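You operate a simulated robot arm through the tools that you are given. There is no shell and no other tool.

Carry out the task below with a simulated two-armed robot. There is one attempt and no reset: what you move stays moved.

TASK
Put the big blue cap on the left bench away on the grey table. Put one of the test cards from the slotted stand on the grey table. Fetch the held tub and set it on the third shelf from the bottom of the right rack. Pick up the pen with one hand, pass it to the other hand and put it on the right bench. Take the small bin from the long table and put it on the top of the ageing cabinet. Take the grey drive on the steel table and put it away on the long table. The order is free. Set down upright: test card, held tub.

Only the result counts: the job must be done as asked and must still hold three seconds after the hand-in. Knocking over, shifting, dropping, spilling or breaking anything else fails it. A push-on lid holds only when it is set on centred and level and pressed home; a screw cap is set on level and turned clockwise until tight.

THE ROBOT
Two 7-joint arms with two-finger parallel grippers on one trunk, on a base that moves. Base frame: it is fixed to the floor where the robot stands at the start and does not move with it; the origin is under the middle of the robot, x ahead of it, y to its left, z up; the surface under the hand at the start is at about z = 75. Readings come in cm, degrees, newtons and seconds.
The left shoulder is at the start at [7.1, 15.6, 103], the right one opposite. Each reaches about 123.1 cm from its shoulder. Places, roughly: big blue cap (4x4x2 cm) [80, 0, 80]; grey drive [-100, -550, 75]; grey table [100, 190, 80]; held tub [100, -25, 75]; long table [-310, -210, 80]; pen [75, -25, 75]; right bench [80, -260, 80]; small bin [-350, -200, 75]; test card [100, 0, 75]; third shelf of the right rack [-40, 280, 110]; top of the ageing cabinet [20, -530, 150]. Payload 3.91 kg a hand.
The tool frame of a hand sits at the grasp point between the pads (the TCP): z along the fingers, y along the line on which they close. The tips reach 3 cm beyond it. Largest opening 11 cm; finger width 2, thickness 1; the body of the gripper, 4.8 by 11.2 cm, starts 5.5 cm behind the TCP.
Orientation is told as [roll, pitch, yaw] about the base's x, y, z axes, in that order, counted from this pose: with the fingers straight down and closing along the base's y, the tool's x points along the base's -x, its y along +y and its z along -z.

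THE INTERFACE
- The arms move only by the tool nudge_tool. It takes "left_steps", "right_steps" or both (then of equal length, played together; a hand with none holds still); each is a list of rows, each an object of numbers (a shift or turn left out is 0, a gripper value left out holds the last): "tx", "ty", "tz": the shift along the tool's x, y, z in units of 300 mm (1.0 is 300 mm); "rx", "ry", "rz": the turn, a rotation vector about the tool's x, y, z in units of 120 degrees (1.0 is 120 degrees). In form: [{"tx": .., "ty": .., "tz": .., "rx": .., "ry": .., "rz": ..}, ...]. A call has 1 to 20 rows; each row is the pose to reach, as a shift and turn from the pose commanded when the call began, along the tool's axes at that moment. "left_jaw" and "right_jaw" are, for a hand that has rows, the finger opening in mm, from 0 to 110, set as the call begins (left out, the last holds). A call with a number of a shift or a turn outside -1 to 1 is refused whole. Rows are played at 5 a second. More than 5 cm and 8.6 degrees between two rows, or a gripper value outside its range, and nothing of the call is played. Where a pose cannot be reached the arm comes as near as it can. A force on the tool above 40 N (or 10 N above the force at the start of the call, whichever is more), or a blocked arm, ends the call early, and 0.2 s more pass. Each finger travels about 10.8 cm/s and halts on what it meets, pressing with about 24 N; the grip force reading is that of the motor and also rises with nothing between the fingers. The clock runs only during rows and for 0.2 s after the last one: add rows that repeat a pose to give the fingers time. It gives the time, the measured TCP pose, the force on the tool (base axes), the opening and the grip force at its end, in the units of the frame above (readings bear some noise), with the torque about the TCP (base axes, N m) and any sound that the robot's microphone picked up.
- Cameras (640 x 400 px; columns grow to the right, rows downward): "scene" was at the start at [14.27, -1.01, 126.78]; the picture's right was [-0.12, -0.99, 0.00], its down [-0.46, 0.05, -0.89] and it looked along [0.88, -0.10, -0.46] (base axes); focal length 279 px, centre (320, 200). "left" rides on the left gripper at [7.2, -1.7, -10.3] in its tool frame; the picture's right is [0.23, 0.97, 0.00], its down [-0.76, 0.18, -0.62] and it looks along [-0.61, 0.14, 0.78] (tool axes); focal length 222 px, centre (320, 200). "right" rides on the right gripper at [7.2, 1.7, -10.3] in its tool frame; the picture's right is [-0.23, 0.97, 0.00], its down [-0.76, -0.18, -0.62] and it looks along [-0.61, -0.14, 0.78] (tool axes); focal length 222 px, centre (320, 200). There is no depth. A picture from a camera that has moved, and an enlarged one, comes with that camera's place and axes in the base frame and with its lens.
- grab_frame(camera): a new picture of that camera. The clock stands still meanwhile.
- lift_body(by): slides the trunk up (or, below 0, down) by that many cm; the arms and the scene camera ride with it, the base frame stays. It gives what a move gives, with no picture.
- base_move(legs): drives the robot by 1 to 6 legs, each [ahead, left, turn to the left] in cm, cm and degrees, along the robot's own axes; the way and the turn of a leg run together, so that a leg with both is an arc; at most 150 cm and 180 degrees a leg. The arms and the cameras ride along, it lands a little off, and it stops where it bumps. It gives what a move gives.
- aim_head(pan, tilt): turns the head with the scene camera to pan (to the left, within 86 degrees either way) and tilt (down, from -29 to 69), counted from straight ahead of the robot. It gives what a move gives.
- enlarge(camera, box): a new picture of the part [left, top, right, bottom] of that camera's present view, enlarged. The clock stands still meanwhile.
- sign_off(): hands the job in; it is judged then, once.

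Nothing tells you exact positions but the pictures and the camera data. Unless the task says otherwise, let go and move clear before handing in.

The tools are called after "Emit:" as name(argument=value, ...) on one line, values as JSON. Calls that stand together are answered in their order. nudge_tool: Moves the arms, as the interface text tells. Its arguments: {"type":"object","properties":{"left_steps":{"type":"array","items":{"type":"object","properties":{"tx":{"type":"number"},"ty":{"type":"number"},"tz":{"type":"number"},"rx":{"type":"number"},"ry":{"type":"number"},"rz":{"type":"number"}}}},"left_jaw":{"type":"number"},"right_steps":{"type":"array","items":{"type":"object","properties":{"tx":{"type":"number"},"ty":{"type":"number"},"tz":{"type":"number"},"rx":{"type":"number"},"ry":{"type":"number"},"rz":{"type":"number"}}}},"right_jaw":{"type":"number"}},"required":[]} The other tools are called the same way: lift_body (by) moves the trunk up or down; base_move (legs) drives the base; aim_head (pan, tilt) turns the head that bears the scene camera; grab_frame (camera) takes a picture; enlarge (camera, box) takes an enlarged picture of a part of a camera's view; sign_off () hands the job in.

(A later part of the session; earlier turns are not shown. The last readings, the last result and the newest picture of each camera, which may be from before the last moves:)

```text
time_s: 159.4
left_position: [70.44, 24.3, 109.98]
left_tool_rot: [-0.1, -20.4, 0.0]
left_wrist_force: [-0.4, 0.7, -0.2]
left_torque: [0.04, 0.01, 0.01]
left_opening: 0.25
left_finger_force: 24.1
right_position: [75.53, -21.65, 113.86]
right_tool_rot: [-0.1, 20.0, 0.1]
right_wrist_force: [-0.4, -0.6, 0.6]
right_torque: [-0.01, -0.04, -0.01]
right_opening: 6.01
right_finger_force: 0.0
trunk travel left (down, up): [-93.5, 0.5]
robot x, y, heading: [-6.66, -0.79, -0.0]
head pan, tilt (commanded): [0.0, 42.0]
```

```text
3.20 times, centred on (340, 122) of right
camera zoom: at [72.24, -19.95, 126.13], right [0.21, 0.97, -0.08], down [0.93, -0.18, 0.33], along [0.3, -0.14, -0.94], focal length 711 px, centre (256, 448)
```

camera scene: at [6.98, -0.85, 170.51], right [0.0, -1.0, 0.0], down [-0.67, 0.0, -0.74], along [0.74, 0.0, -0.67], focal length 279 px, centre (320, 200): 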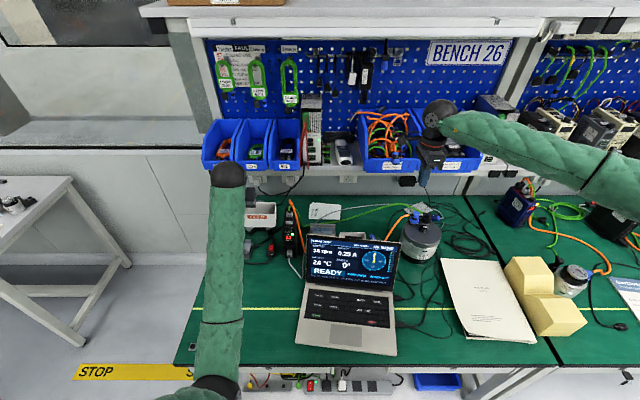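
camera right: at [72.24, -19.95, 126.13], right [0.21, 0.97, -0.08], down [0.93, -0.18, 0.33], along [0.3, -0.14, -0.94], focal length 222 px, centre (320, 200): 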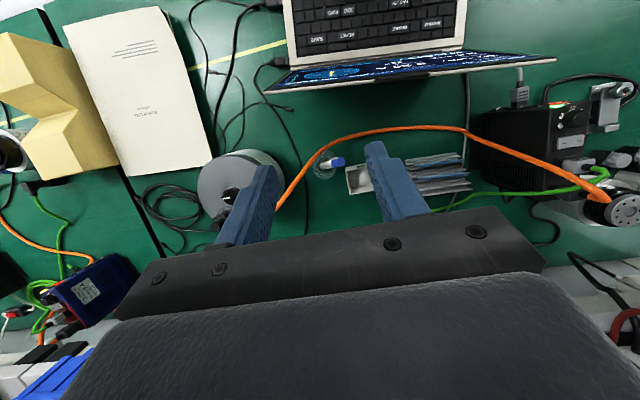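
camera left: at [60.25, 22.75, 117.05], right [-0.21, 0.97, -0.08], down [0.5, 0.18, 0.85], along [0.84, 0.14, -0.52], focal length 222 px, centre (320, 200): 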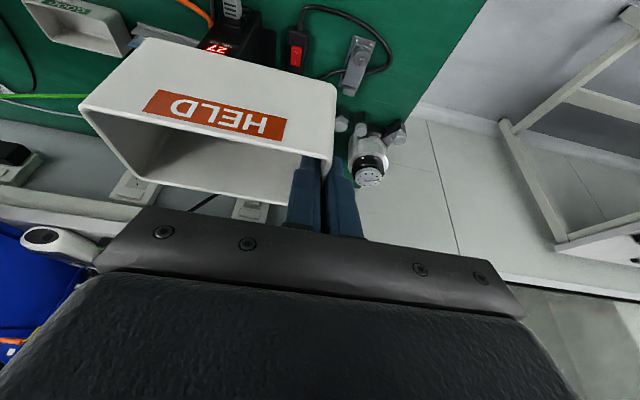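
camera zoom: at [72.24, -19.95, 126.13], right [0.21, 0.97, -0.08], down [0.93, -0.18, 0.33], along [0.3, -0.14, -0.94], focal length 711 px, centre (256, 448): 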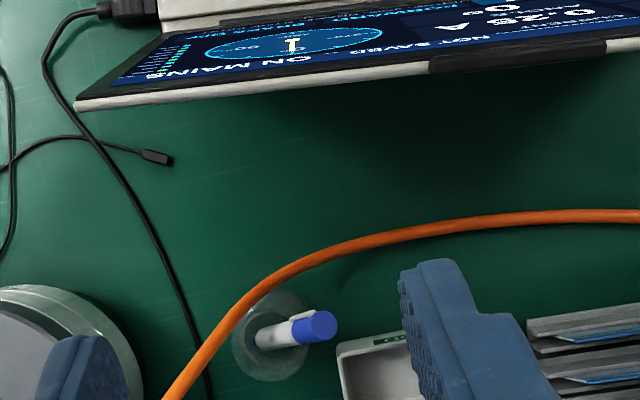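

Emit:
enlarge(camera="scene", box=[365, 225, 415, 260])

Emit:
enlarge(camera="right", box=[300, 130, 370, 200])

Emit:
enlarge(camera="left", box=[0, 0, 200, 120])

```text
11.43 times, centred on (390, 242) of scene
camera zoom: at [6.86, -0.8, 170.53], right [0.0, -1.0, 0.0], down [-0.67, 0.0, -0.74], along [0.74, 0.0, -0.67], focal length 3188 px, centre (-480, -286)
```

zoom: 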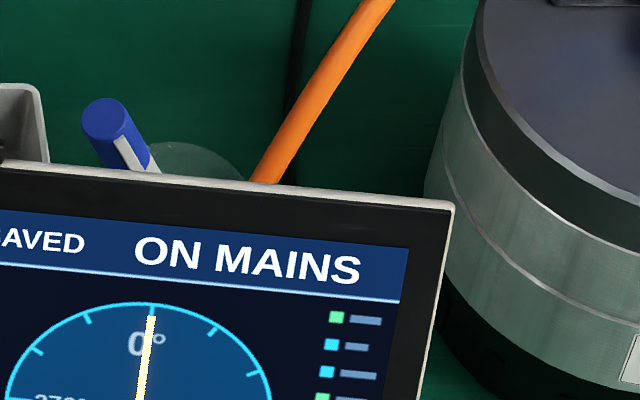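

```text
5.71 times, centred on (335, 165) of right
camera zoom: at [72.24, -19.95, 126.13], right [0.21, 0.97, -0.08], down [0.93, -0.18, 0.33], along [0.3, -0.14, -0.94], focal length 1269 px, centre (234, 400)
```

zoom: 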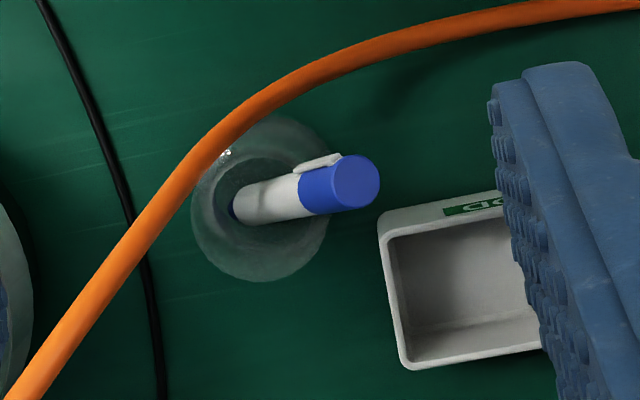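

```text
3.20 times, centred on (100, 60) of left
camera zoom: at [60.17, 22.7, 117.12], right [-0.21, 0.97, -0.08], down [0.5, 0.18, 0.85], along [0.84, 0.14, -0.52], focal length 711 px, centre (1024, 648)
```

zoom: 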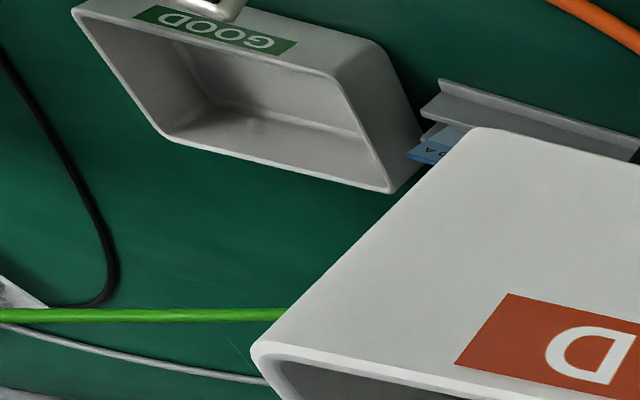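

The pen is a thick marker leaning in a low clear glass: top at about [78.6, -20.7, 87.9], foot at [80.5, -25.4, 76.5]. I turn the right hand to match its lean, keeping wrist and camera away from the laptop screen.

Emit:
nudge_tool(right_steps=[{"rx": 0.0458, "ry": 0.0208, "rz": -0.004}, {"rx": 0.0917, "ry": 0.0417, "rz": -0.008}, {"rx": 0.1375, "ry": 0.0625, "rz": -0.012}, {"rx": 0.1833, "ry": 0.0833, "rz": -0.016}, {"rx": 0.1833, "ry": 0.0833, "rz": -0.016}], right_jaw=44)

Emit:
grab_frame(camera="right")

Emit:
grab_frame(camera="scene")

```text
time_s: 160.6
left_position: [70.57, 24.21, 110.04]
left_tool_rot: [-0.2, -20.4, -0.1]
left_wrist_force: [-0.4, -0.5, -0.7]
left_torque: [0.08, 0.02, -0.01]
left_opening: 0.29
left_finger_force: 24.3
right_position: [75.64, -21.71, 113.85]
right_tool_rot: [-22.1, 30.0, 0.1]
right_wrist_force: [-0.2, 0.2, 0.3]
right_torque: [0.03, 0.02, 0.02]
right_opening: 4.41
right_finger_force: 0.1
trunk travel left (down, up): [-93.5, 0.5]
robot x, y, heading: [-6.15, -1.06, -0.3]
head pan, tilt (commanded): [0.0, 42.0]
```

```text
taken
camera right: at [73.87, -16.17, 125.29], right [0.01, 0.9, -0.43], down [0.98, 0.07, 0.17], along [0.19, -0.43, -0.88], focal length 222 px, centre (320, 200)
```

right: 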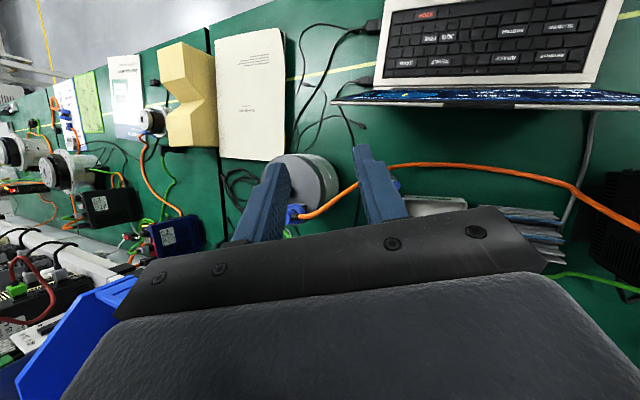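

```text
taken
camera scene: at [6.9, -0.87, 170.52], right [0.0, -1.0, 0.0], down [-0.67, 0.0, -0.74], along [0.74, 0.0, -0.67], focal length 279 px, centre (320, 200)
```

scene: 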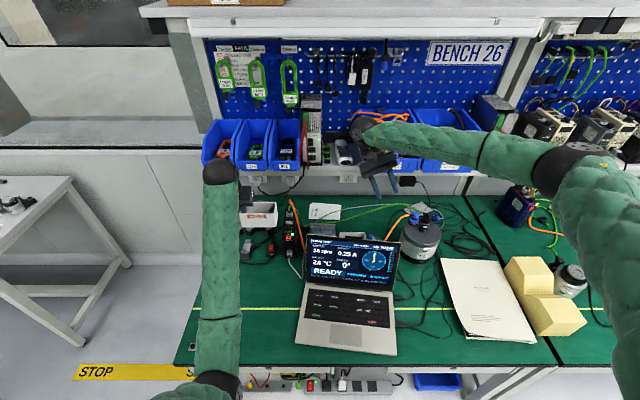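

Emit:
nudge_tool(right_steps=[{"ry": -0.0387, "rz": 0.0156}, {"ry": -0.0773, "rz": 0.0312}, {"ry": -0.0773, "rz": 0.0312}])

Emit:
nudge_tool(right_steps=[{"tx": -0.07, "ty": 0.053, "tz": 0.096}, {"tx": -0.14, "ty": 0.107, "tz": 0.193}, {"tx": -0.21, "ty": 0.16, "tz": 0.29}, {"tx": -0.28, "ty": 0.214, "tz": 0.386}, {"tx": -0.35, "ty": 0.267, "tz": 0.483}, {"tx": -0.424, "ty": 0.322, "tz": 0.58}, {"tx": -0.424, "ty": 0.322, "tz": 0.58}])

Emit:
grab_frame(camera="right")

Emit:
enlarge(camera="right", box=[250, 90, 400, 190])

Emit:
enlarge(camera="scene", box=[310, 100, 470, 260])

```text
time_s: 161.4
left_position: [70.5, 24.48, 109.8]
left_tool_rot: [-0.1, -20.4, 0.1]
left_wrist_force: [0.3, -0.8, -1.2]
left_torque: [0.05, 0.03, -0.01]
left_opening: 0.26
left_finger_force: 23.8
right_position: [75.59, -21.59, 113.93]
right_tool_rot: [-22.1, 20.2, 0.2]
right_wrist_force: [-0.1, 0.0, -0.3]
right_torque: [0.01, -0.01, 0.0]
right_opening: 4.4
right_finger_force: 0.1
trunk travel left (down, up): [-93.5, 0.5]
robot x, y, heading: [-6.38, -1.24, 0.2]
head pan, tilt (commanded): [0.0, 42.0]
```

```text
time_s: 163.0
left_position: [70.57, 24.22, 109.84]
left_tool_rot: [-0.2, -20.4, -0.1]
left_wrist_force: [-0.7, 0.9, -1.8]
left_torque: [0.06, -0.02, 0.02]
left_opening: 0.27
left_finger_force: 23.9
right_position: [80.91, -19.27, 91.05]
right_tool_rot: [-22.1, 20.0, 0.1]
right_wrist_force: [-0.3, -0.9, 0.7]
right_torque: [0.02, -0.01, 0.02]
right_opening: 4.37
right_finger_force: 0.1
trunk travel left (down, up): [-93.5, 0.5]
robot x, y, heading: [-6.53, -0.63, 0.1]
head pan, tilt (commanded): [0.0, 42.0]
```

```text
taken
camera right: at [77.15, -13.74, 101.95], right [0.09, 0.9, -0.42], down [0.94, 0.07, 0.34], along [0.34, -0.43, -0.84], focal length 222 px, centre (320, 200)
```

right: 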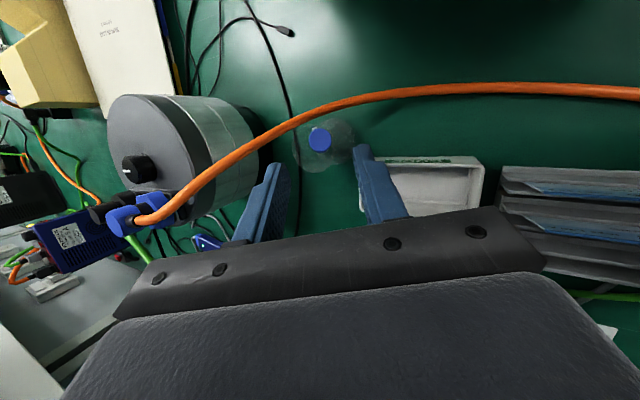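

```text
4.00 times, centred on (325, 140) of right
camera zoom: at [77.15, -13.74, 101.95], right [0.09, 0.9, -0.42], down [0.94, 0.07, 0.34], along [0.34, -0.43, -0.84], focal length 888 px, centre (300, 440)
```

zoom: 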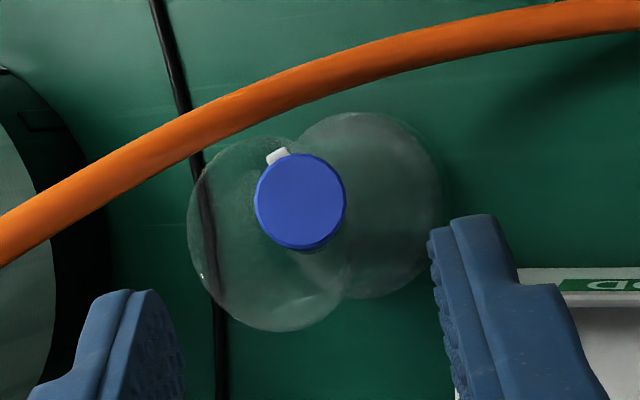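

```text
2.50 times, centred on (390, 180) of scene
camera zoom: at [6.9, -0.81, 170.52], right [0.0, -1.0, 0.0], down [-0.67, 0.0, -0.74], along [0.74, 0.0, -0.67], focal length 697 px, centre (145, 250)
```

zoom: 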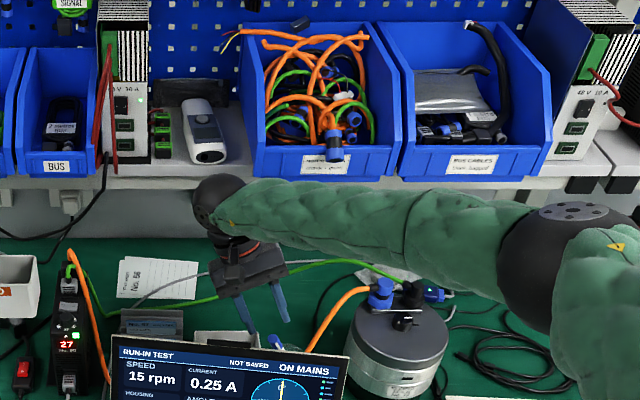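

I am looking almost straight down the pen's axis; it is centred between the fingers and the glass rim (z≈80) stays well below the tips. I advance along the pen and close.

Emit:
nudge_tool(right_steps=[{"ty": 0.0067, "tz": 0.05}, {"ty": 0.0067, "tz": 0.1}, {"ty": 0.0067, "tz": 0.1547}, {"ty": 0.0067, "tz": 0.1547}])

Emit:
enlarge(camera="right", box=[250, 90, 400, 190])

Emit:
enlarge(camera="scene", box=[330, 180, 450, 270])

```text
time_s: 164.0
left_position: [70.51, 24.36, 109.91]
left_tool_rot: [-0.2, -20.5, 0.0]
left_wrist_force: [1.0, -0.5, -0.6]
left_torque: [0.03, -0.04, 0.02]
left_opening: 0.25
left_finger_force: 24.3
right_position: [79.4, -20.76, 87.07]
right_tool_rot: [-22.1, 20.1, 0.0]
right_wrist_force: [-0.1, -0.8, 0.4]
right_torque: [0.03, 0.02, 0.01]
right_opening: 4.41
right_finger_force: 0.0
trunk travel left (down, up): [-93.5, 0.5]
robot x, y, heading: [-6.97, -0.67, 0.1]
head pan, tilt (commanded): [0.0, 42.0]
```

```text
4.00 times, centred on (325, 140) of right
camera zoom: at [75.75, -15.24, 97.87], right [0.09, 0.9, -0.42], down [0.94, 0.07, 0.34], along [0.34, -0.43, -0.84], focal length 888 px, centre (300, 440)
```

zoom: 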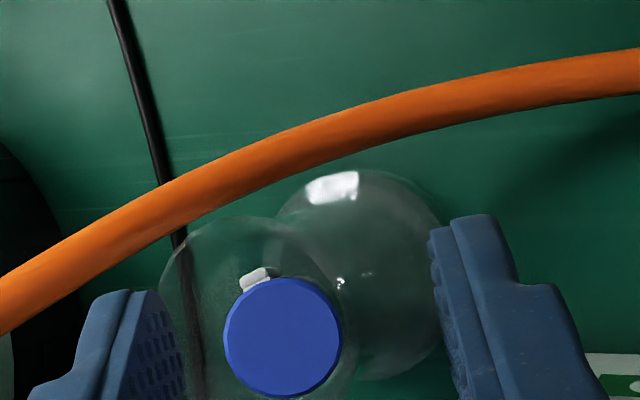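

```text
4.44 times, centred on (390, 225) of scene
camera zoom: at [6.96, -0.72, 170.52], right [0.0, -1.0, 0.0], down [-0.67, 0.0, -0.74], along [0.74, 0.0, -0.67], focal length 1240 px, centre (9, 89)
```

zoom: 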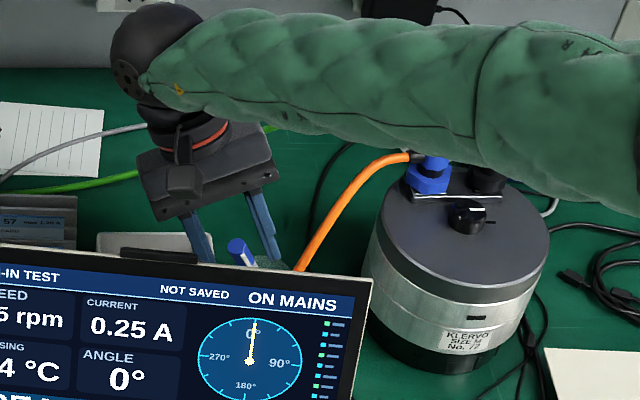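

Emit:
nudge_tool(right_steps=[{"tz": 0}, {"tz": 0}, {"tz": 0}, {"tz": 0}], right_jaw=0)

Emit:
enlarge(camera="right", box=[250, 90, 400, 190])

```text
time_s: 165.0
left_position: [70.39, 24.29, 110.05]
left_tool_rot: [0.0, -20.6, 0.0]
left_wrist_force: [0.0, -0.1, -1.2]
left_torque: [0.04, -0.02, -0.01]
left_opening: 0.27
left_finger_force: 24.4
right_position: [79.41, -20.76, 87.1]
right_tool_rot: [-22.2, 20.1, 0.0]
right_wrist_force: [2.6, -8.3, 13.3]
right_torque: [-0.99, -0.24, 0.03]
right_opening: 1.51
right_finger_force: 24.1
trunk travel left (down, up): [-93.5, 0.5]
robot x, y, heading: [-6.59, -0.84, -0.1]
head pan, tilt (commanded): [0.0, 42.0]
```

```text
4.00 times, centred on (325, 140) of right
camera zoom: at [75.71, -15.29, 98.02], right [0.09, 0.9, -0.42], down [0.94, 0.07, 0.34], along [0.34, -0.43, -0.84], focal length 888 px, centre (300, 440)
```

zoom: 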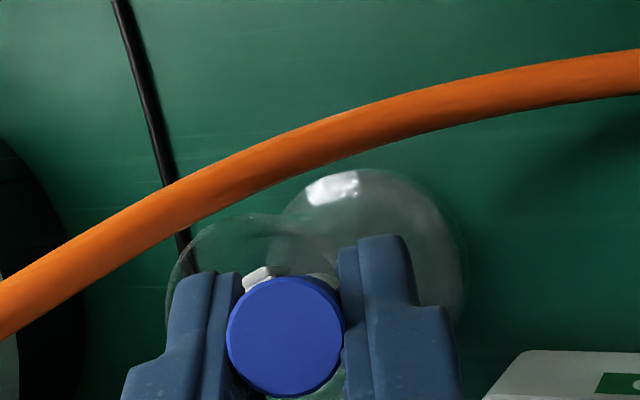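

Emit:
nudge_tool(right_steps=[{"tx": 0.0152, "ty": 0.0015, "tz": -0.0296}, {"tx": 0.0304, "ty": 0.003, "tz": -0.0592}])

Emit:
enlarge(camera="right", box=[250, 90, 400, 190])

```text
time_s: 165.6
left_position: [70.42, 24.41, 109.97]
left_tool_rot: [-0.1, -20.4, 0.1]
left_wrist_force: [-0.2, 0.1, -1.3]
left_torque: [0.04, -0.01, 0.01]
left_opening: 0.28
left_finger_force: 23.6
right_position: [79.01, -20.07, 88.76]
right_tool_rot: [-22.0, 20.2, 0.1]
right_wrist_force: [0.0, -0.4, -0.1]
right_torque: [-0.06, -0.03, 0.03]
right_opening: 1.4
right_finger_force: 24.4
trunk travel left (down, up): [-93.5, 0.5]
robot x, y, heading: [-6.43, -0.46, -0.0]
head pan, tilt (commanded): [0.0, 42.0]
```

```text
4.00 times, centred on (325, 140) of right
camera zoom: at [75.33, -14.54, 99.6], right [0.09, 0.9, -0.42], down [0.94, 0.07, 0.34], along [0.34, -0.42, -0.84], focal length 888 px, centre (300, 440)
```

zoom: 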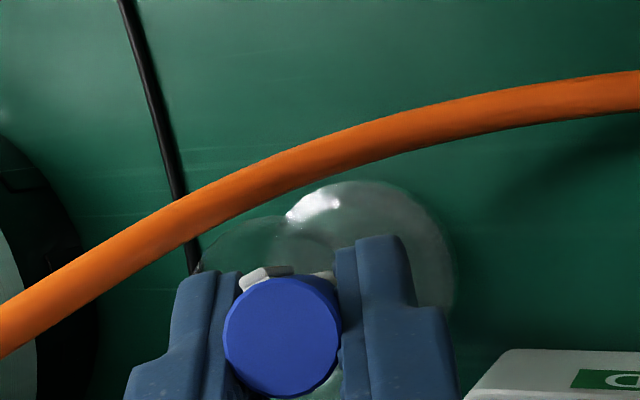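

Emit:
nudge_tool(right_steps=[{"tx": 0.0227, "ty": 0.002, "tz": -0.0443}, {"tx": 0.0455, "ty": 0.0045, "tz": -0.0887}, {"tx": 0.076, "ty": 0.0075, "tz": -0.148}, {"tx": 0.1213, "ty": 0.012, "tz": -0.2365}, {"tx": 0.1213, "ty": 0.012, "tz": -0.2365}])

Emit:
grab_frame(camera="right")

Emit:
enlarge(camera="scene", box=[330, 150, 450, 270])

```text
time_s: 166.8
left_position: [70.49, 24.34, 109.98]
left_tool_rot: [-0.1, -20.4, 0.0]
left_wrist_force: [-0.1, 0.2, -1.0]
left_torque: [0.09, 0.01, -0.03]
left_opening: 0.24
left_finger_force: 24.1
right_position: [77.84, -17.25, 96.04]
right_tool_rot: [-22.1, 20.2, 0.1]
right_wrist_force: [0.2, -0.7, -0.4]
right_torque: [0.03, 0.01, -0.01]
right_opening: 1.41
right_finger_force: 24.2
trunk travel left (down, up): [-93.5, 0.5]
robot x, y, heading: [-6.74, -0.66, 0.2]
head pan, tilt (commanded): [0.0, 42.0]
```

```text
taken
camera right: at [74.18, -11.67, 106.87], right [0.09, 0.9, -0.42], down [0.94, 0.07, 0.34], along [0.34, -0.43, -0.84], focal length 222 px, centre (320, 200)
```

right: 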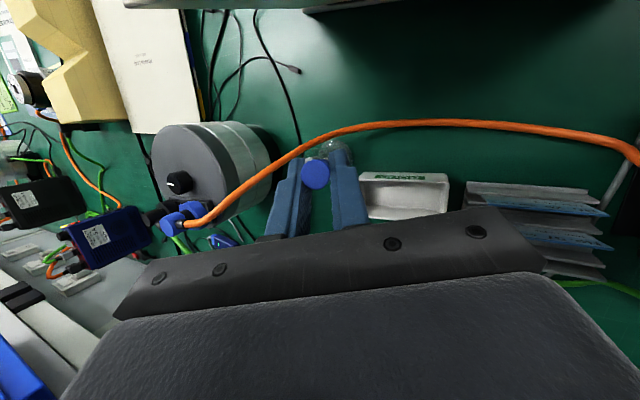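

```text
3.33 times, centred on (390, 210) of scene
camera zoom: at [6.98, -0.77, 170.51], right [0.0, -1.0, 0.0], down [-0.67, 0.0, -0.74], along [0.74, 0.0, -0.67], focal length 930 px, centre (87, 167)
```

zoom: 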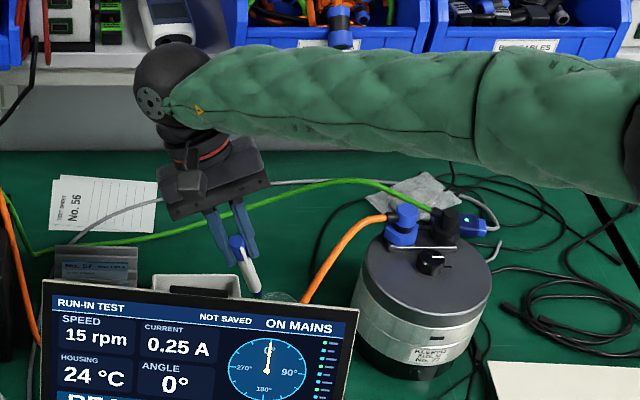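

Emit:
nudge_tool(right_steps=[{"tx": 0.039, "ty": -0.04, "tz": -0.099}, {"tx": 0.078, "ty": -0.08, "tz": -0.198}, {"tx": 0.116, "ty": -0.12, "tz": -0.296}, {"tx": 0.155, "ty": -0.16, "tz": -0.395}, {"tx": 0.194, "ty": -0.2, "tz": -0.494}, {"tx": 0.194, "ty": -0.2, "tz": -0.494}])

Emit:
grab_frame(camera="right")

Emit:
grab_frame(camera="scene")

```text
time_s: 168.2
left_position: [70.51, 24.36, 110.03]
left_tool_rot: [-0.2, -20.5, 0.1]
left_wrist_force: [0.0, 0.3, -1.7]
left_torque: [0.09, -0.02, 0.0]
left_opening: 0.27
left_finger_force: 24.1
right_position: [77.88, -16.96, 112.94]
right_tool_rot: [-22.3, 20.2, 0.2]
right_wrist_force: [-0.2, 0.5, 0.7]
right_torque: [0.01, 0.0, 0.02]
right_opening: 1.41
right_finger_force: 24.0
trunk travel left (down, up): [-93.5, 0.5]
robot x, y, heading: [-6.92, -0.68, 0.1]
head pan, tilt (commanded): [0.0, 42.0]
```

```text
taken
camera right: at [74.22, -11.48, 123.75], right [0.09, 0.9, -0.42], down [0.94, 0.07, 0.34], along [0.34, -0.43, -0.84], focal length 222 px, centre (320, 200)
```

right: 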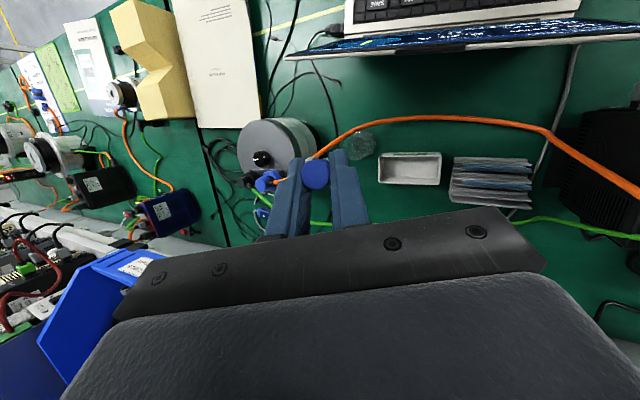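

```text
taken
camera scene: at [7.01, -0.73, 170.51], right [0.0, -1.0, 0.0], down [-0.67, 0.0, -0.74], along [0.74, 0.0, -0.67], focal length 279 px, centre (320, 200)
```

scene: 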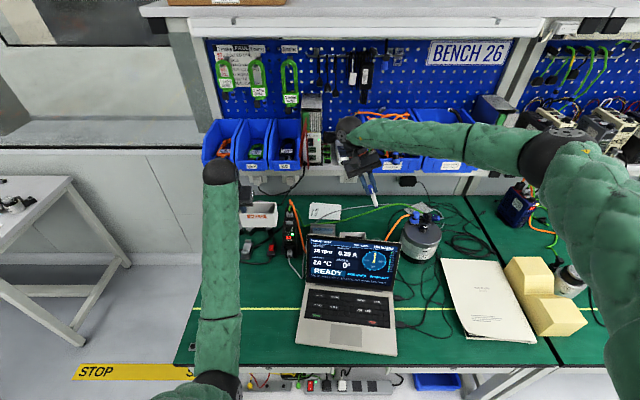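

Emit:
enlarge(camera="right", box=[330, 110, 550, 230])

Emit:
enlarge(camera="scene", box=[290, 195, 440, 280])

```text
2.91 times, centred on (440, 170) of right
camera zoom: at [74.22, -11.48, 123.75], right [0.09, 0.9, -0.42], down [0.94, 0.07, 0.34], along [0.34, -0.43, -0.84], focal length 646 px, centre (-29, 287)
```

zoom: 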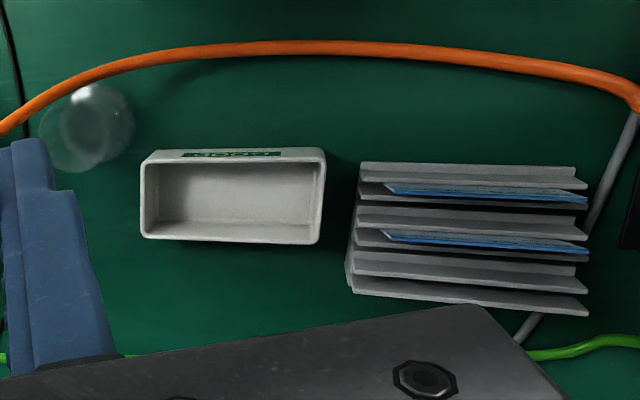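

```text
4.27 times, centred on (365, 238) of scene
camera zoom: at [7.01, -0.73, 170.51], right [0.0, -1.0, 0.0], down [-0.67, 0.0, -0.74], along [0.74, 0.0, -0.67], focal length 1190 px, centre (128, 40)
```

zoom: 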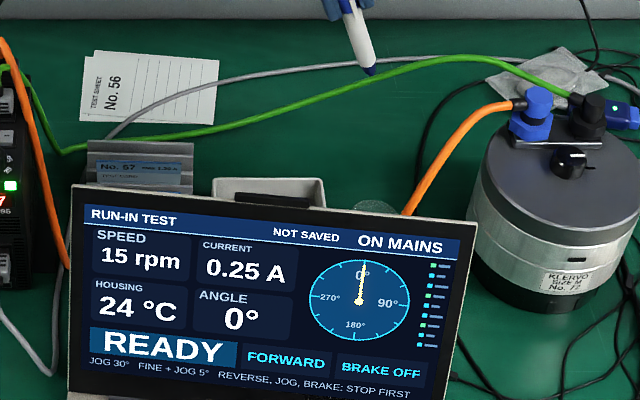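

The pen is out; glass, GOOD tub, stand and laptop are where they were. I retract the right hand and drive off towards the right rack with tub (left) and pen (right).

Emit:
nudge_tool(right_steps=[{"tx": 0.1, "ty": -0.027, "tz": 0.052}, {"tx": 0.21, "ty": -0.054, "tz": 0.104}, {"tx": 0.313, "ty": -0.08, "tz": 0.156}, {"tx": 0.418, "ty": -0.107, "tz": 0.208}, {"tx": 0.522, "ty": -0.134, "tz": 0.26}, {"tx": 0.6265, "ty": -0.161, "tz": 0.312}, {"tx": 0.6265, "ty": -0.161, "tz": 0.312}])

Emit:
base_move(legs=[[-16, 0, 0], [0, 148, 0]])

Emit:
grab_frame(camera="left")

Emit:
grab_frame(camera="scene")

```text
time_s: 169.8
left_position: [70.51, 24.43, 109.85]
left_tool_rot: [-0.2, -20.4, 0.0]
left_wrist_force: [0.3, 0.7, -1.4]
left_torque: [0.06, 0.04, -0.04]
left_opening: 0.26
left_finger_force: 24.0
right_position: [57.84, -25.08, 113.27]
right_tool_rot: [-22.2, 20.2, 0.1]
right_wrist_force: [-0.1, 1.3, 0.1]
right_torque: [0.03, 0.0, 0.02]
right_opening: 1.38
right_finger_force: 24.0
trunk travel left (down, up): [-93.5, 0.5]
robot x, y, heading: [-6.63, -1.02, 0.1]
head pan, tilt (commanded): [0.0, 42.0]
```

```text
time_s: 178.2
left_position: [55.49, 173.08, 109.99]
left_tool_rot: [-0.1, -20.4, -0.6]
left_wrist_force: [0.4, -0.1, -2.0]
left_torque: [0.04, -0.01, 0.0]
left_opening: 0.27
left_finger_force: 24.0
right_position: [42.37, 123.84, 113.04]
right_tool_rot: [-22.3, 20.1, -0.5]
right_wrist_force: [-0.9, -0.1, 0.1]
right_torque: [-0.01, -0.01, -0.03]
right_opening: 1.41
right_finger_force: 24.5
trunk travel left (down, up): [-93.5, 0.5]
robot x, y, heading: [-21.96, 148.59, -0.4]
head pan, tilt (commanded): [0.0, 42.0]
```

```text
taken
camera left: at [45.23, 171.48, 117.07], right [-0.2, 0.98, -0.08], down [0.5, 0.17, 0.85], along [0.84, 0.13, -0.52], focal length 222 px, centre (320, 200)
```

left: 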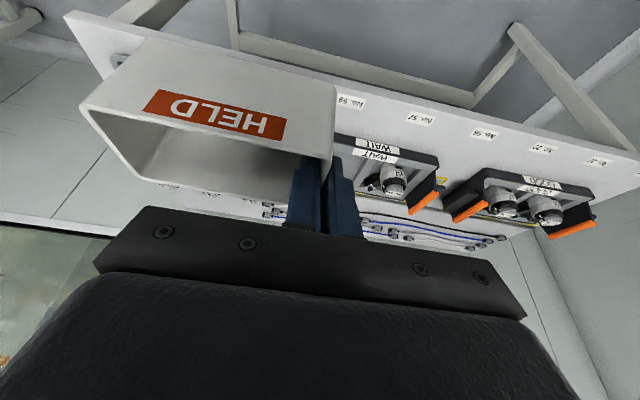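

```text
taken
camera scene: at [-8.29, 148.53, 170.52], right [-0.01, -1.0, 0.0], down [-0.67, 0.01, -0.74], along [0.74, -0.01, -0.67], focal length 279 px, centre (320, 200)
```

scene: 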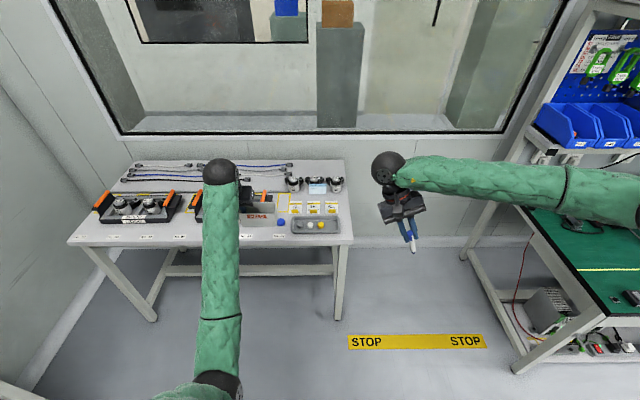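

Emit:
base_move(legs=[[0, 0, 90]])

Emit:
aim_head(pan=0, tilt=25)

Emit:
grab_frame(camera="scene")

```text
time_s: 182.4
left_position: [-46.28, 225.97, 109.92]
left_tool_rot: [-0.2, -20.4, 89.4]
left_wrist_force: [-0.6, -1.3, -1.7]
left_torque: [-0.01, 0.1, 0.0]
left_opening: 0.27
left_finger_force: 24.3
right_position: [3.15, 212.75, 113.14]
right_tool_rot: [-22.2, 20.1, 89.4]
right_wrist_force: [-0.1, 0.6, 0.2]
right_torque: [-0.01, 0.03, 0.0]
right_opening: 1.39
right_finger_force: 23.7
trunk travel left (down, up): [-93.5, 0.5]
robot x, y, heading: [-21.72, 148.5, 89.6]
head pan, tilt (commanded): [0.0, 42.0]
```

```text
time_s: 183.2
left_position: [-46.28, 225.98, 109.94]
left_tool_rot: [-0.1, -20.4, 89.4]
left_wrist_force: [-0.6, 1.0, -1.8]
left_torque: [-0.03, 0.08, -0.01]
left_opening: 0.24
left_finger_force: 24.6
right_position: [3.1, 212.75, 113.07]
right_tool_rot: [-22.2, 20.0, 89.5]
right_wrist_force: [0.2, 0.2, 0.0]
right_torque: [0.03, 0.04, -0.02]
right_opening: 1.41
right_finger_force: 24.1
trunk travel left (down, up): [-93.5, 0.5]
robot x, y, heading: [-21.95, 148.73, 89.5]
head pan, tilt (commanded): [0.0, 25.0]
```

```text
taken
camera scene: at [-21.62, 163.0, 173.14], right [1.0, -0.01, 0.0], down [0.0, -0.42, -0.91], along [0.01, 0.91, -0.42], focal length 279 px, centre (320, 200)
```

scene: 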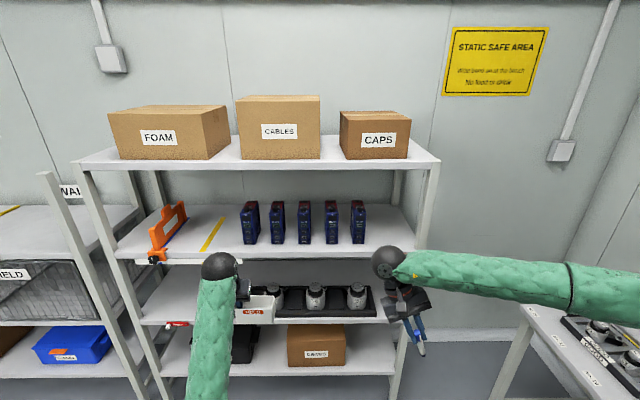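

Emit:
enlarge(camera="scene", box=[320, 180, 450, 280])

Emit:
enlarge(camera="scene", box=[100, 130, 340, 290])

```text
4.00 times, centred on (385, 230) of scene
camera zoom: at [-21.62, 163.0, 173.14], right [1.0, -0.01, 0.0], down [0.0, -0.42, -0.91], along [0.01, 0.91, -0.42], focal length 1116 px, centre (60, 80)
```

zoom: 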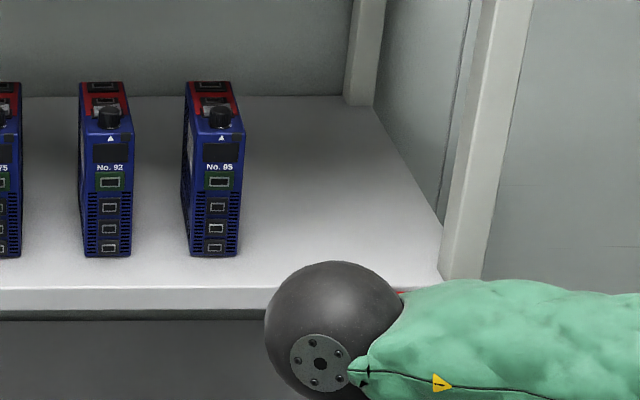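

```text
2.50 times, centred on (220, 210) of scene
camera zoom: at [-21.62, 163.0, 173.14], right [1.0, -0.01, 0.0], down [0.0, -0.42, -0.91], along [0.01, 0.91, -0.42], focal length 697 px, centre (570, 175)
```

zoom: 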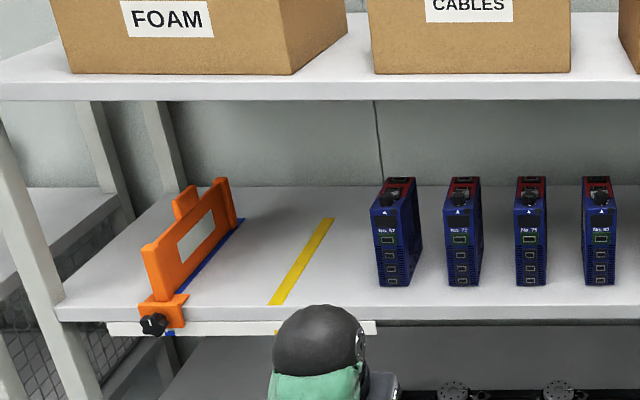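

The free spot is between the last drive (x≈-2.5) and the right post (x≈15.6). I raise the tub, shift the base to the right and a little forward, staying in front of the shelf.

Emit:
nudge_tool(left_steps=[{"tx": -0.039, "tz": -0.104}, {"tx": -0.078, "tz": -0.208}, {"tx": -0.12, "tz": -0.32}, {"tx": -0.12, "tz": -0.32}])

Emit:
base_move(legs=[[0, -37, 0.5], [12, 0, 0]])

Emit:
grab_frame(camera="scene")

Emit:
grab_frame(camera="left")

```text
time_s: 184.4
left_position: [-50.13, 226.22, 120.14]
left_tool_rot: [3.2, -20.3, 89.9]
left_wrist_force: [0.1, 0.4, -2.0]
left_torque: [0.0, 0.03, -0.01]
left_opening: 0.27
left_finger_force: 24.4
right_position: [2.85, 212.75, 113.17]
right_tool_rot: [-22.1, 20.2, 89.5]
right_wrist_force: [-0.1, 0.0, -1.0]
right_torque: [-0.02, -0.01, 0.01]
right_opening: 1.39
right_finger_force: 24.3
trunk travel left (down, up): [-93.5, 0.5]
robot x, y, heading: [-21.7, 148.57, 89.3]
head pan, tilt (commanded): [0.0, 25.0]
stopped in row 4 (left hand): the arm was blocked; the commanded pose is now the measured one
```

```text
time_s: 187.6
left_position: [-13.03, 237.74, 120.17]
left_tool_rot: [3.2, -20.4, 89.8]
left_wrist_force: [0.1, -0.4, -1.1]
left_torque: [-0.02, 0.09, 0.0]
left_opening: 0.25
left_finger_force: 24.0
right_position: [39.79, 224.32, 113.12]
right_tool_rot: [-22.0, 20.1, 89.5]
right_wrist_force: [-0.4, -0.1, 0.5]
right_torque: [0.04, -0.03, 0.01]
right_opening: 1.39
right_finger_force: 24.2
trunk travel left (down, up): [-93.5, 0.5]
robot x, y, heading: [14.75, 160.13, 89.2]
head pan, tilt (commanded): [0.0, 25.0]
```

```text
taken
camera scene: at [15.17, 174.57, 173.16], right [1.0, -0.01, 0.0], down [0.0, -0.42, -0.91], along [0.01, 0.91, -0.42], focal length 279 px, centre (320, 200)
```

scene: 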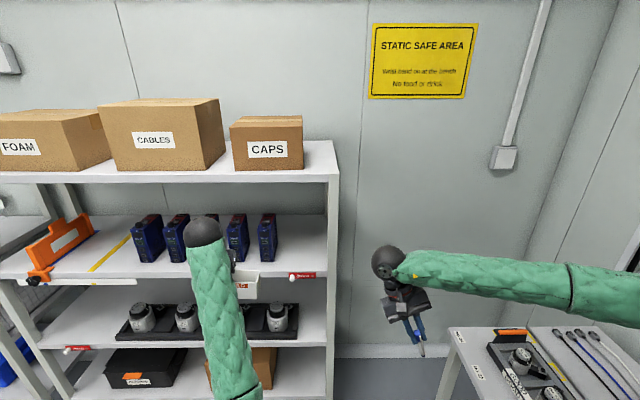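

```text
taken
camera left: at [-10.64, 227.38, 127.17], right [-0.97, -0.23, -0.03], down [-0.14, 0.49, 0.86], along [-0.18, 0.84, -0.51], focal length 222 px, centre (320, 200)
```

left: 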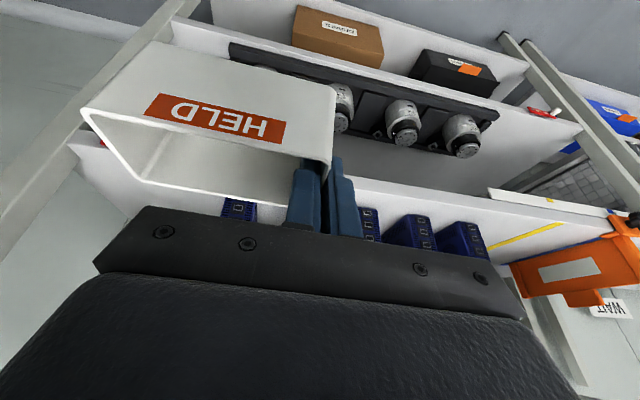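

Emit:
nudge_tool(left_steps=[{"rx": 0.013, "tx": 0.006, "tz": 0.016}, {"rx": 0.0267, "tx": 0.012, "tz": 0.031}, {"rx": 0.0267, "tx": 0.012, "tz": 0.031}])

Emit:
nudge_tool(left_steps=[{"ty": -0.1}, {"ty": -0.2}, {"ty": -0.3}, {"ty": -0.4}, {"ty": -0.5}, {"ty": -0.5}])

Emit:
grab_frame(camera="scene")

Emit:
grab_frame(camera="left")

```text
time_s: 188.4
left_position: [-13.63, 237.77, 118.84]
left_tool_rot: [0.4, -20.2, 89.8]
left_wrist_force: [-0.1, 0.7, -1.3]
left_torque: [0.0, 0.06, -0.02]
left_opening: 0.27
left_finger_force: 23.6
right_position: [39.74, 224.48, 113.09]
right_tool_rot: [-22.2, 20.3, 89.4]
right_wrist_force: [-0.9, -0.3, -0.9]
right_torque: [-0.01, 0.01, 0.0]
right_opening: 1.4
right_finger_force: 24.3
trunk travel left (down, up): [-93.5, 0.5]
robot x, y, heading: [14.59, 160.31, 89.2]
head pan, tilt (commanded): [0.0, 25.0]
```

```text
time_s: 190.0
left_position: [-4.2, 239.23, 121.13]
left_tool_rot: [5.2, -22.6, 91.0]
left_wrist_force: [-0.2, 0.4, -1.1]
left_torque: [0.0, 0.03, -0.02]
left_opening: 0.29
left_finger_force: 24.2
right_position: [39.71, 224.38, 113.19]
right_tool_rot: [-22.1, 20.1, 89.4]
right_wrist_force: [-0.6, -0.1, -0.4]
right_torque: [0.0, -0.01, 0.01]
right_opening: 1.39
right_finger_force: 23.9
trunk travel left (down, up): [-93.5, 0.5]
robot x, y, heading: [14.92, 160.23, 89.3]
head pan, tilt (commanded): [0.0, 25.0]
stopped in row 6 (left hand): the arm was blocked; the commanded pose is now the measured one
```

```text
taken
camera scene: at [15.07, 174.69, 173.14], right [1.0, -0.01, 0.0], down [0.0, -0.42, -0.91], along [0.01, 0.91, -0.42], focal length 279 px, centre (320, 200)
```

scene: 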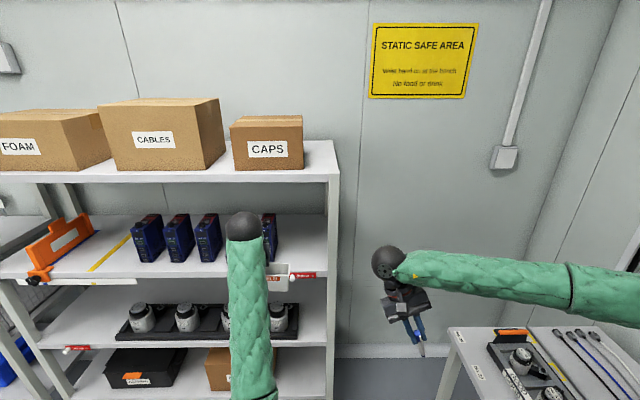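

```text
taken
camera left: at [-1.31, 228.75, 127.84], right [-0.97, -0.26, -0.01], down [-0.13, 0.46, 0.88], along [-0.23, 0.85, -0.47], focal length 222 px, centre (320, 200)
```

left: 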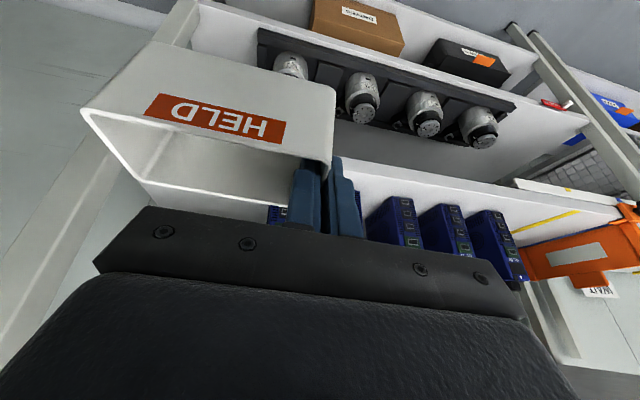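

Emit:
nudge_tool(left_steps=[{"tx": -0.06, "ty": -0.002, "tz": 0.025}, {"tx": -0.12, "ty": -0.005, "tz": 0.05, "rx": 0.02, "ry": 0.009, "rz": 0.0046}, {"tx": -0.1846, "ty": -0.007, "tz": 0.0765, "rx": 0.0467, "ry": 0.0183, "rz": 0.0092}, {"tx": -0.1846, "ty": -0.007, "tz": 0.0765, "rx": 0.0467, "ry": 0.0183, "rz": 0.0092}])

```text
time_s: 191.0
left_position: [-4.06, 245.27, 121.39]
left_tool_rot: [-0.4, -20.3, 89.8]
left_wrist_force: [-0.4, 0.3, -1.2]
left_torque: [-0.01, 0.09, 0.01]
left_opening: 0.26
left_finger_force: 24.4
right_position: [39.71, 224.46, 113.21]
right_tool_rot: [-22.0, 20.2, 89.5]
right_wrist_force: [0.4, -0.1, 0.3]
right_torque: [0.01, 0.03, 0.01]
right_opening: 1.4
right_finger_force: 24.1
trunk travel left (down, up): [-93.5, 0.5]
robot x, y, heading: [15.08, 160.26, 89.4]
head pan, tilt (commanded): [0.0, 25.0]
```

Emit:
base_move(legs=[[0, -6.5, 0.3]])

Emit:
grab_frame(camera="left")

Emit:
enlarge(camera="scene", box=[200, 170, 360, 310])

```text
time_s: 192.0
left_position: [1.77, 245.18, 121.26]
left_tool_rot: [-0.4, -20.3, 90.1]
left_wrist_force: [0.3, -0.3, -1.2]
left_torque: [0.03, 0.07, -0.01]
left_opening: 0.26
left_finger_force: 24.1
right_position: [45.69, 224.59, 113.31]
right_tool_rot: [-22.3, 20.0, 89.6]
right_wrist_force: [0.0, 0.6, 0.0]
right_torque: [0.02, 0.01, 0.02]
right_opening: 1.42
right_finger_force: 23.8
trunk travel left (down, up): [-93.5, 0.5]
robot x, y, heading: [21.28, 160.49, 89.7]
head pan, tilt (commanded): [0.0, 25.0]
```

```text
taken
camera left: at [3.52, 234.91, 128.37], right [-0.97, -0.21, -0.09], down [-0.18, 0.5, 0.85], along [-0.14, 0.84, -0.52], focal length 222 px, centre (320, 200)
```

left: 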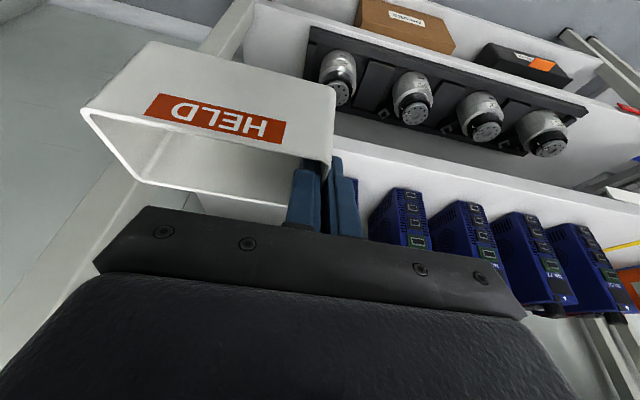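

```text
2.86 times, centred on (280, 240) of scene
camera zoom: at [21.01, 174.7, 173.15], right [1.0, -0.01, 0.0], down [0.0, -0.42, -0.91], along [0.01, 0.91, -0.42], focal length 797 px, centre (434, 86)
```

zoom: 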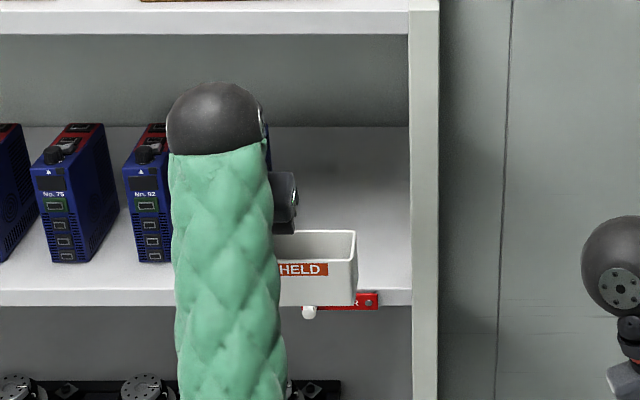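

Emit:
nudge_tool(left_steps=[{"tx": -0.063, "tz": 0.0375}, {"tx": -0.126, "tz": 0.075}, {"tx": -0.189, "tz": 0.1125}, {"tx": -0.252, "tz": 0.15}, {"tx": -0.3145, "tz": 0.1875}, {"tx": -0.3145, "tz": 0.1875}])

Emit:
grab_frame(camera="left")

Emit:
enlarge(camera="scene", box=[200, 170, 360, 310])

```text
time_s: 193.4
left_position: [2.11, 256.01, 119.23]
left_tool_rot: [-0.2, -20.3, 89.9]
left_wrist_force: [1.2, -0.5, -0.5]
left_torque: [-0.03, 0.04, -0.01]
left_opening: 0.27
left_finger_force: 23.9
right_position: [46.02, 224.5, 113.12]
right_tool_rot: [-22.1, 20.1, 89.7]
right_wrist_force: [-0.2, -0.3, -0.1]
right_torque: [-0.03, 0.01, -0.04]
right_opening: 1.4
right_finger_force: 23.4
trunk travel left (down, up): [-93.5, 0.5]
robot x, y, heading: [21.02, 160.63, 89.6]
head pan, tilt (commanded): [0.0, 25.0]
```

```text
taken
camera left: at [3.88, 245.71, 126.37], right [-0.97, -0.21, -0.08], down [-0.18, 0.5, 0.85], along [-0.14, 0.84, -0.52], focal length 222 px, centre (320, 200)
```

left: 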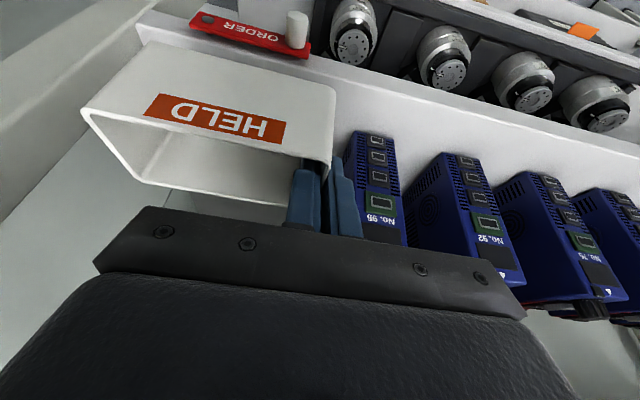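

```text
2.86 times, centred on (280, 240) of scene
camera zoom: at [21.5, 174.63, 173.15], right [1.0, -0.01, 0.0], down [0.0, -0.42, -0.91], along [0.01, 0.91, -0.42], focal length 797 px, centre (434, 86)
```

zoom: 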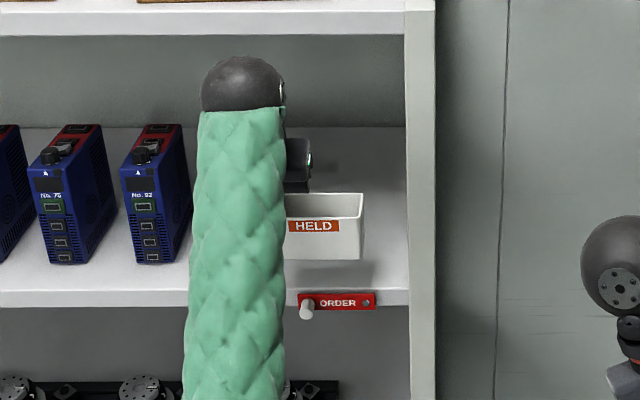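

Emit:
nudge_tool(left_steps=[{"tx": 0.01, "tz": 0.027}, {"tx": 0.02, "tz": 0.054}, {"tx": 0.0301, "tz": 0.0813}, {"tx": 0.0301, "tz": 0.0813}])

Emit:
nudge_tool(left_steps=[{"tx": 0.0023, "tz": 0.0063}, {"tx": 0.0046, "tz": 0.0125}, {"tx": 0.0046, "tz": 0.0125}])

Emit:
nudge_tool(left_steps=[{"tx": 0.0023, "tz": 0.0063}, {"tx": 0.0023, "tz": 0.0063}])

```text
time_s: 194.4
left_position: [2.08, 256.16, 116.56]
left_tool_rot: [-0.4, -20.2, 90.0]
left_wrist_force: [0.4, -1.0, -1.3]
left_torque: [-0.01, 0.07, -0.03]
left_opening: 0.27
left_finger_force: 24.1
right_position: [45.99, 224.65, 113.11]
right_tool_rot: [-22.2, 20.1, 89.7]
right_wrist_force: [-0.2, -0.8, -0.6]
right_torque: [0.03, -0.03, -0.03]
right_opening: 1.4
right_finger_force: 24.3
trunk travel left (down, up): [-93.5, 0.5]
robot x, y, heading: [20.87, 160.5, 89.4]
head pan, tilt (commanded): [0.0, 25.0]
```

```text
time_s: 195.2
left_position: [2.01, 256.04, 116.29]
left_tool_rot: [-0.3, -20.3, 90.0]
left_wrist_force: [-0.4, -0.3, -1.5]
left_torque: [-0.02, 0.02, 0.02]
left_opening: 0.29
left_finger_force: 24.3
right_position: [45.88, 224.55, 113.19]
right_tool_rot: [-22.2, 20.1, 89.6]
right_wrist_force: [0.3, 1.0, -0.1]
right_torque: [-0.02, 0.02, 0.04]
right_opening: 1.43
right_finger_force: 24.2
trunk travel left (down, up): [-93.5, 0.5]
robot x, y, heading: [21.07, 160.13, 89.5]
head pan, tilt (commanded): [0.0, 25.0]
```

```text
time_s: 195.8
left_position: [1.96, 256.12, 115.97]
left_tool_rot: [-0.2, -20.3, 90.0]
left_wrist_force: [0.5, -1.1, -2.0]
left_torque: [0.02, 0.06, -0.02]
left_opening: 0.25
left_finger_force: 23.7
right_position: [45.91, 224.49, 113.29]
right_tool_rot: [-22.1, 20.1, 89.7]
right_wrist_force: [0.6, -0.3, 0.9]
right_torque: [0.0, -0.01, 0.0]
right_opening: 1.4
right_finger_force: 24.0
trunk travel left (down, up): [-93.5, 0.5]
robot x, y, heading: [21.56, 160.03, 89.7]
head pan, tilt (commanded): [0.0, 25.0]
```

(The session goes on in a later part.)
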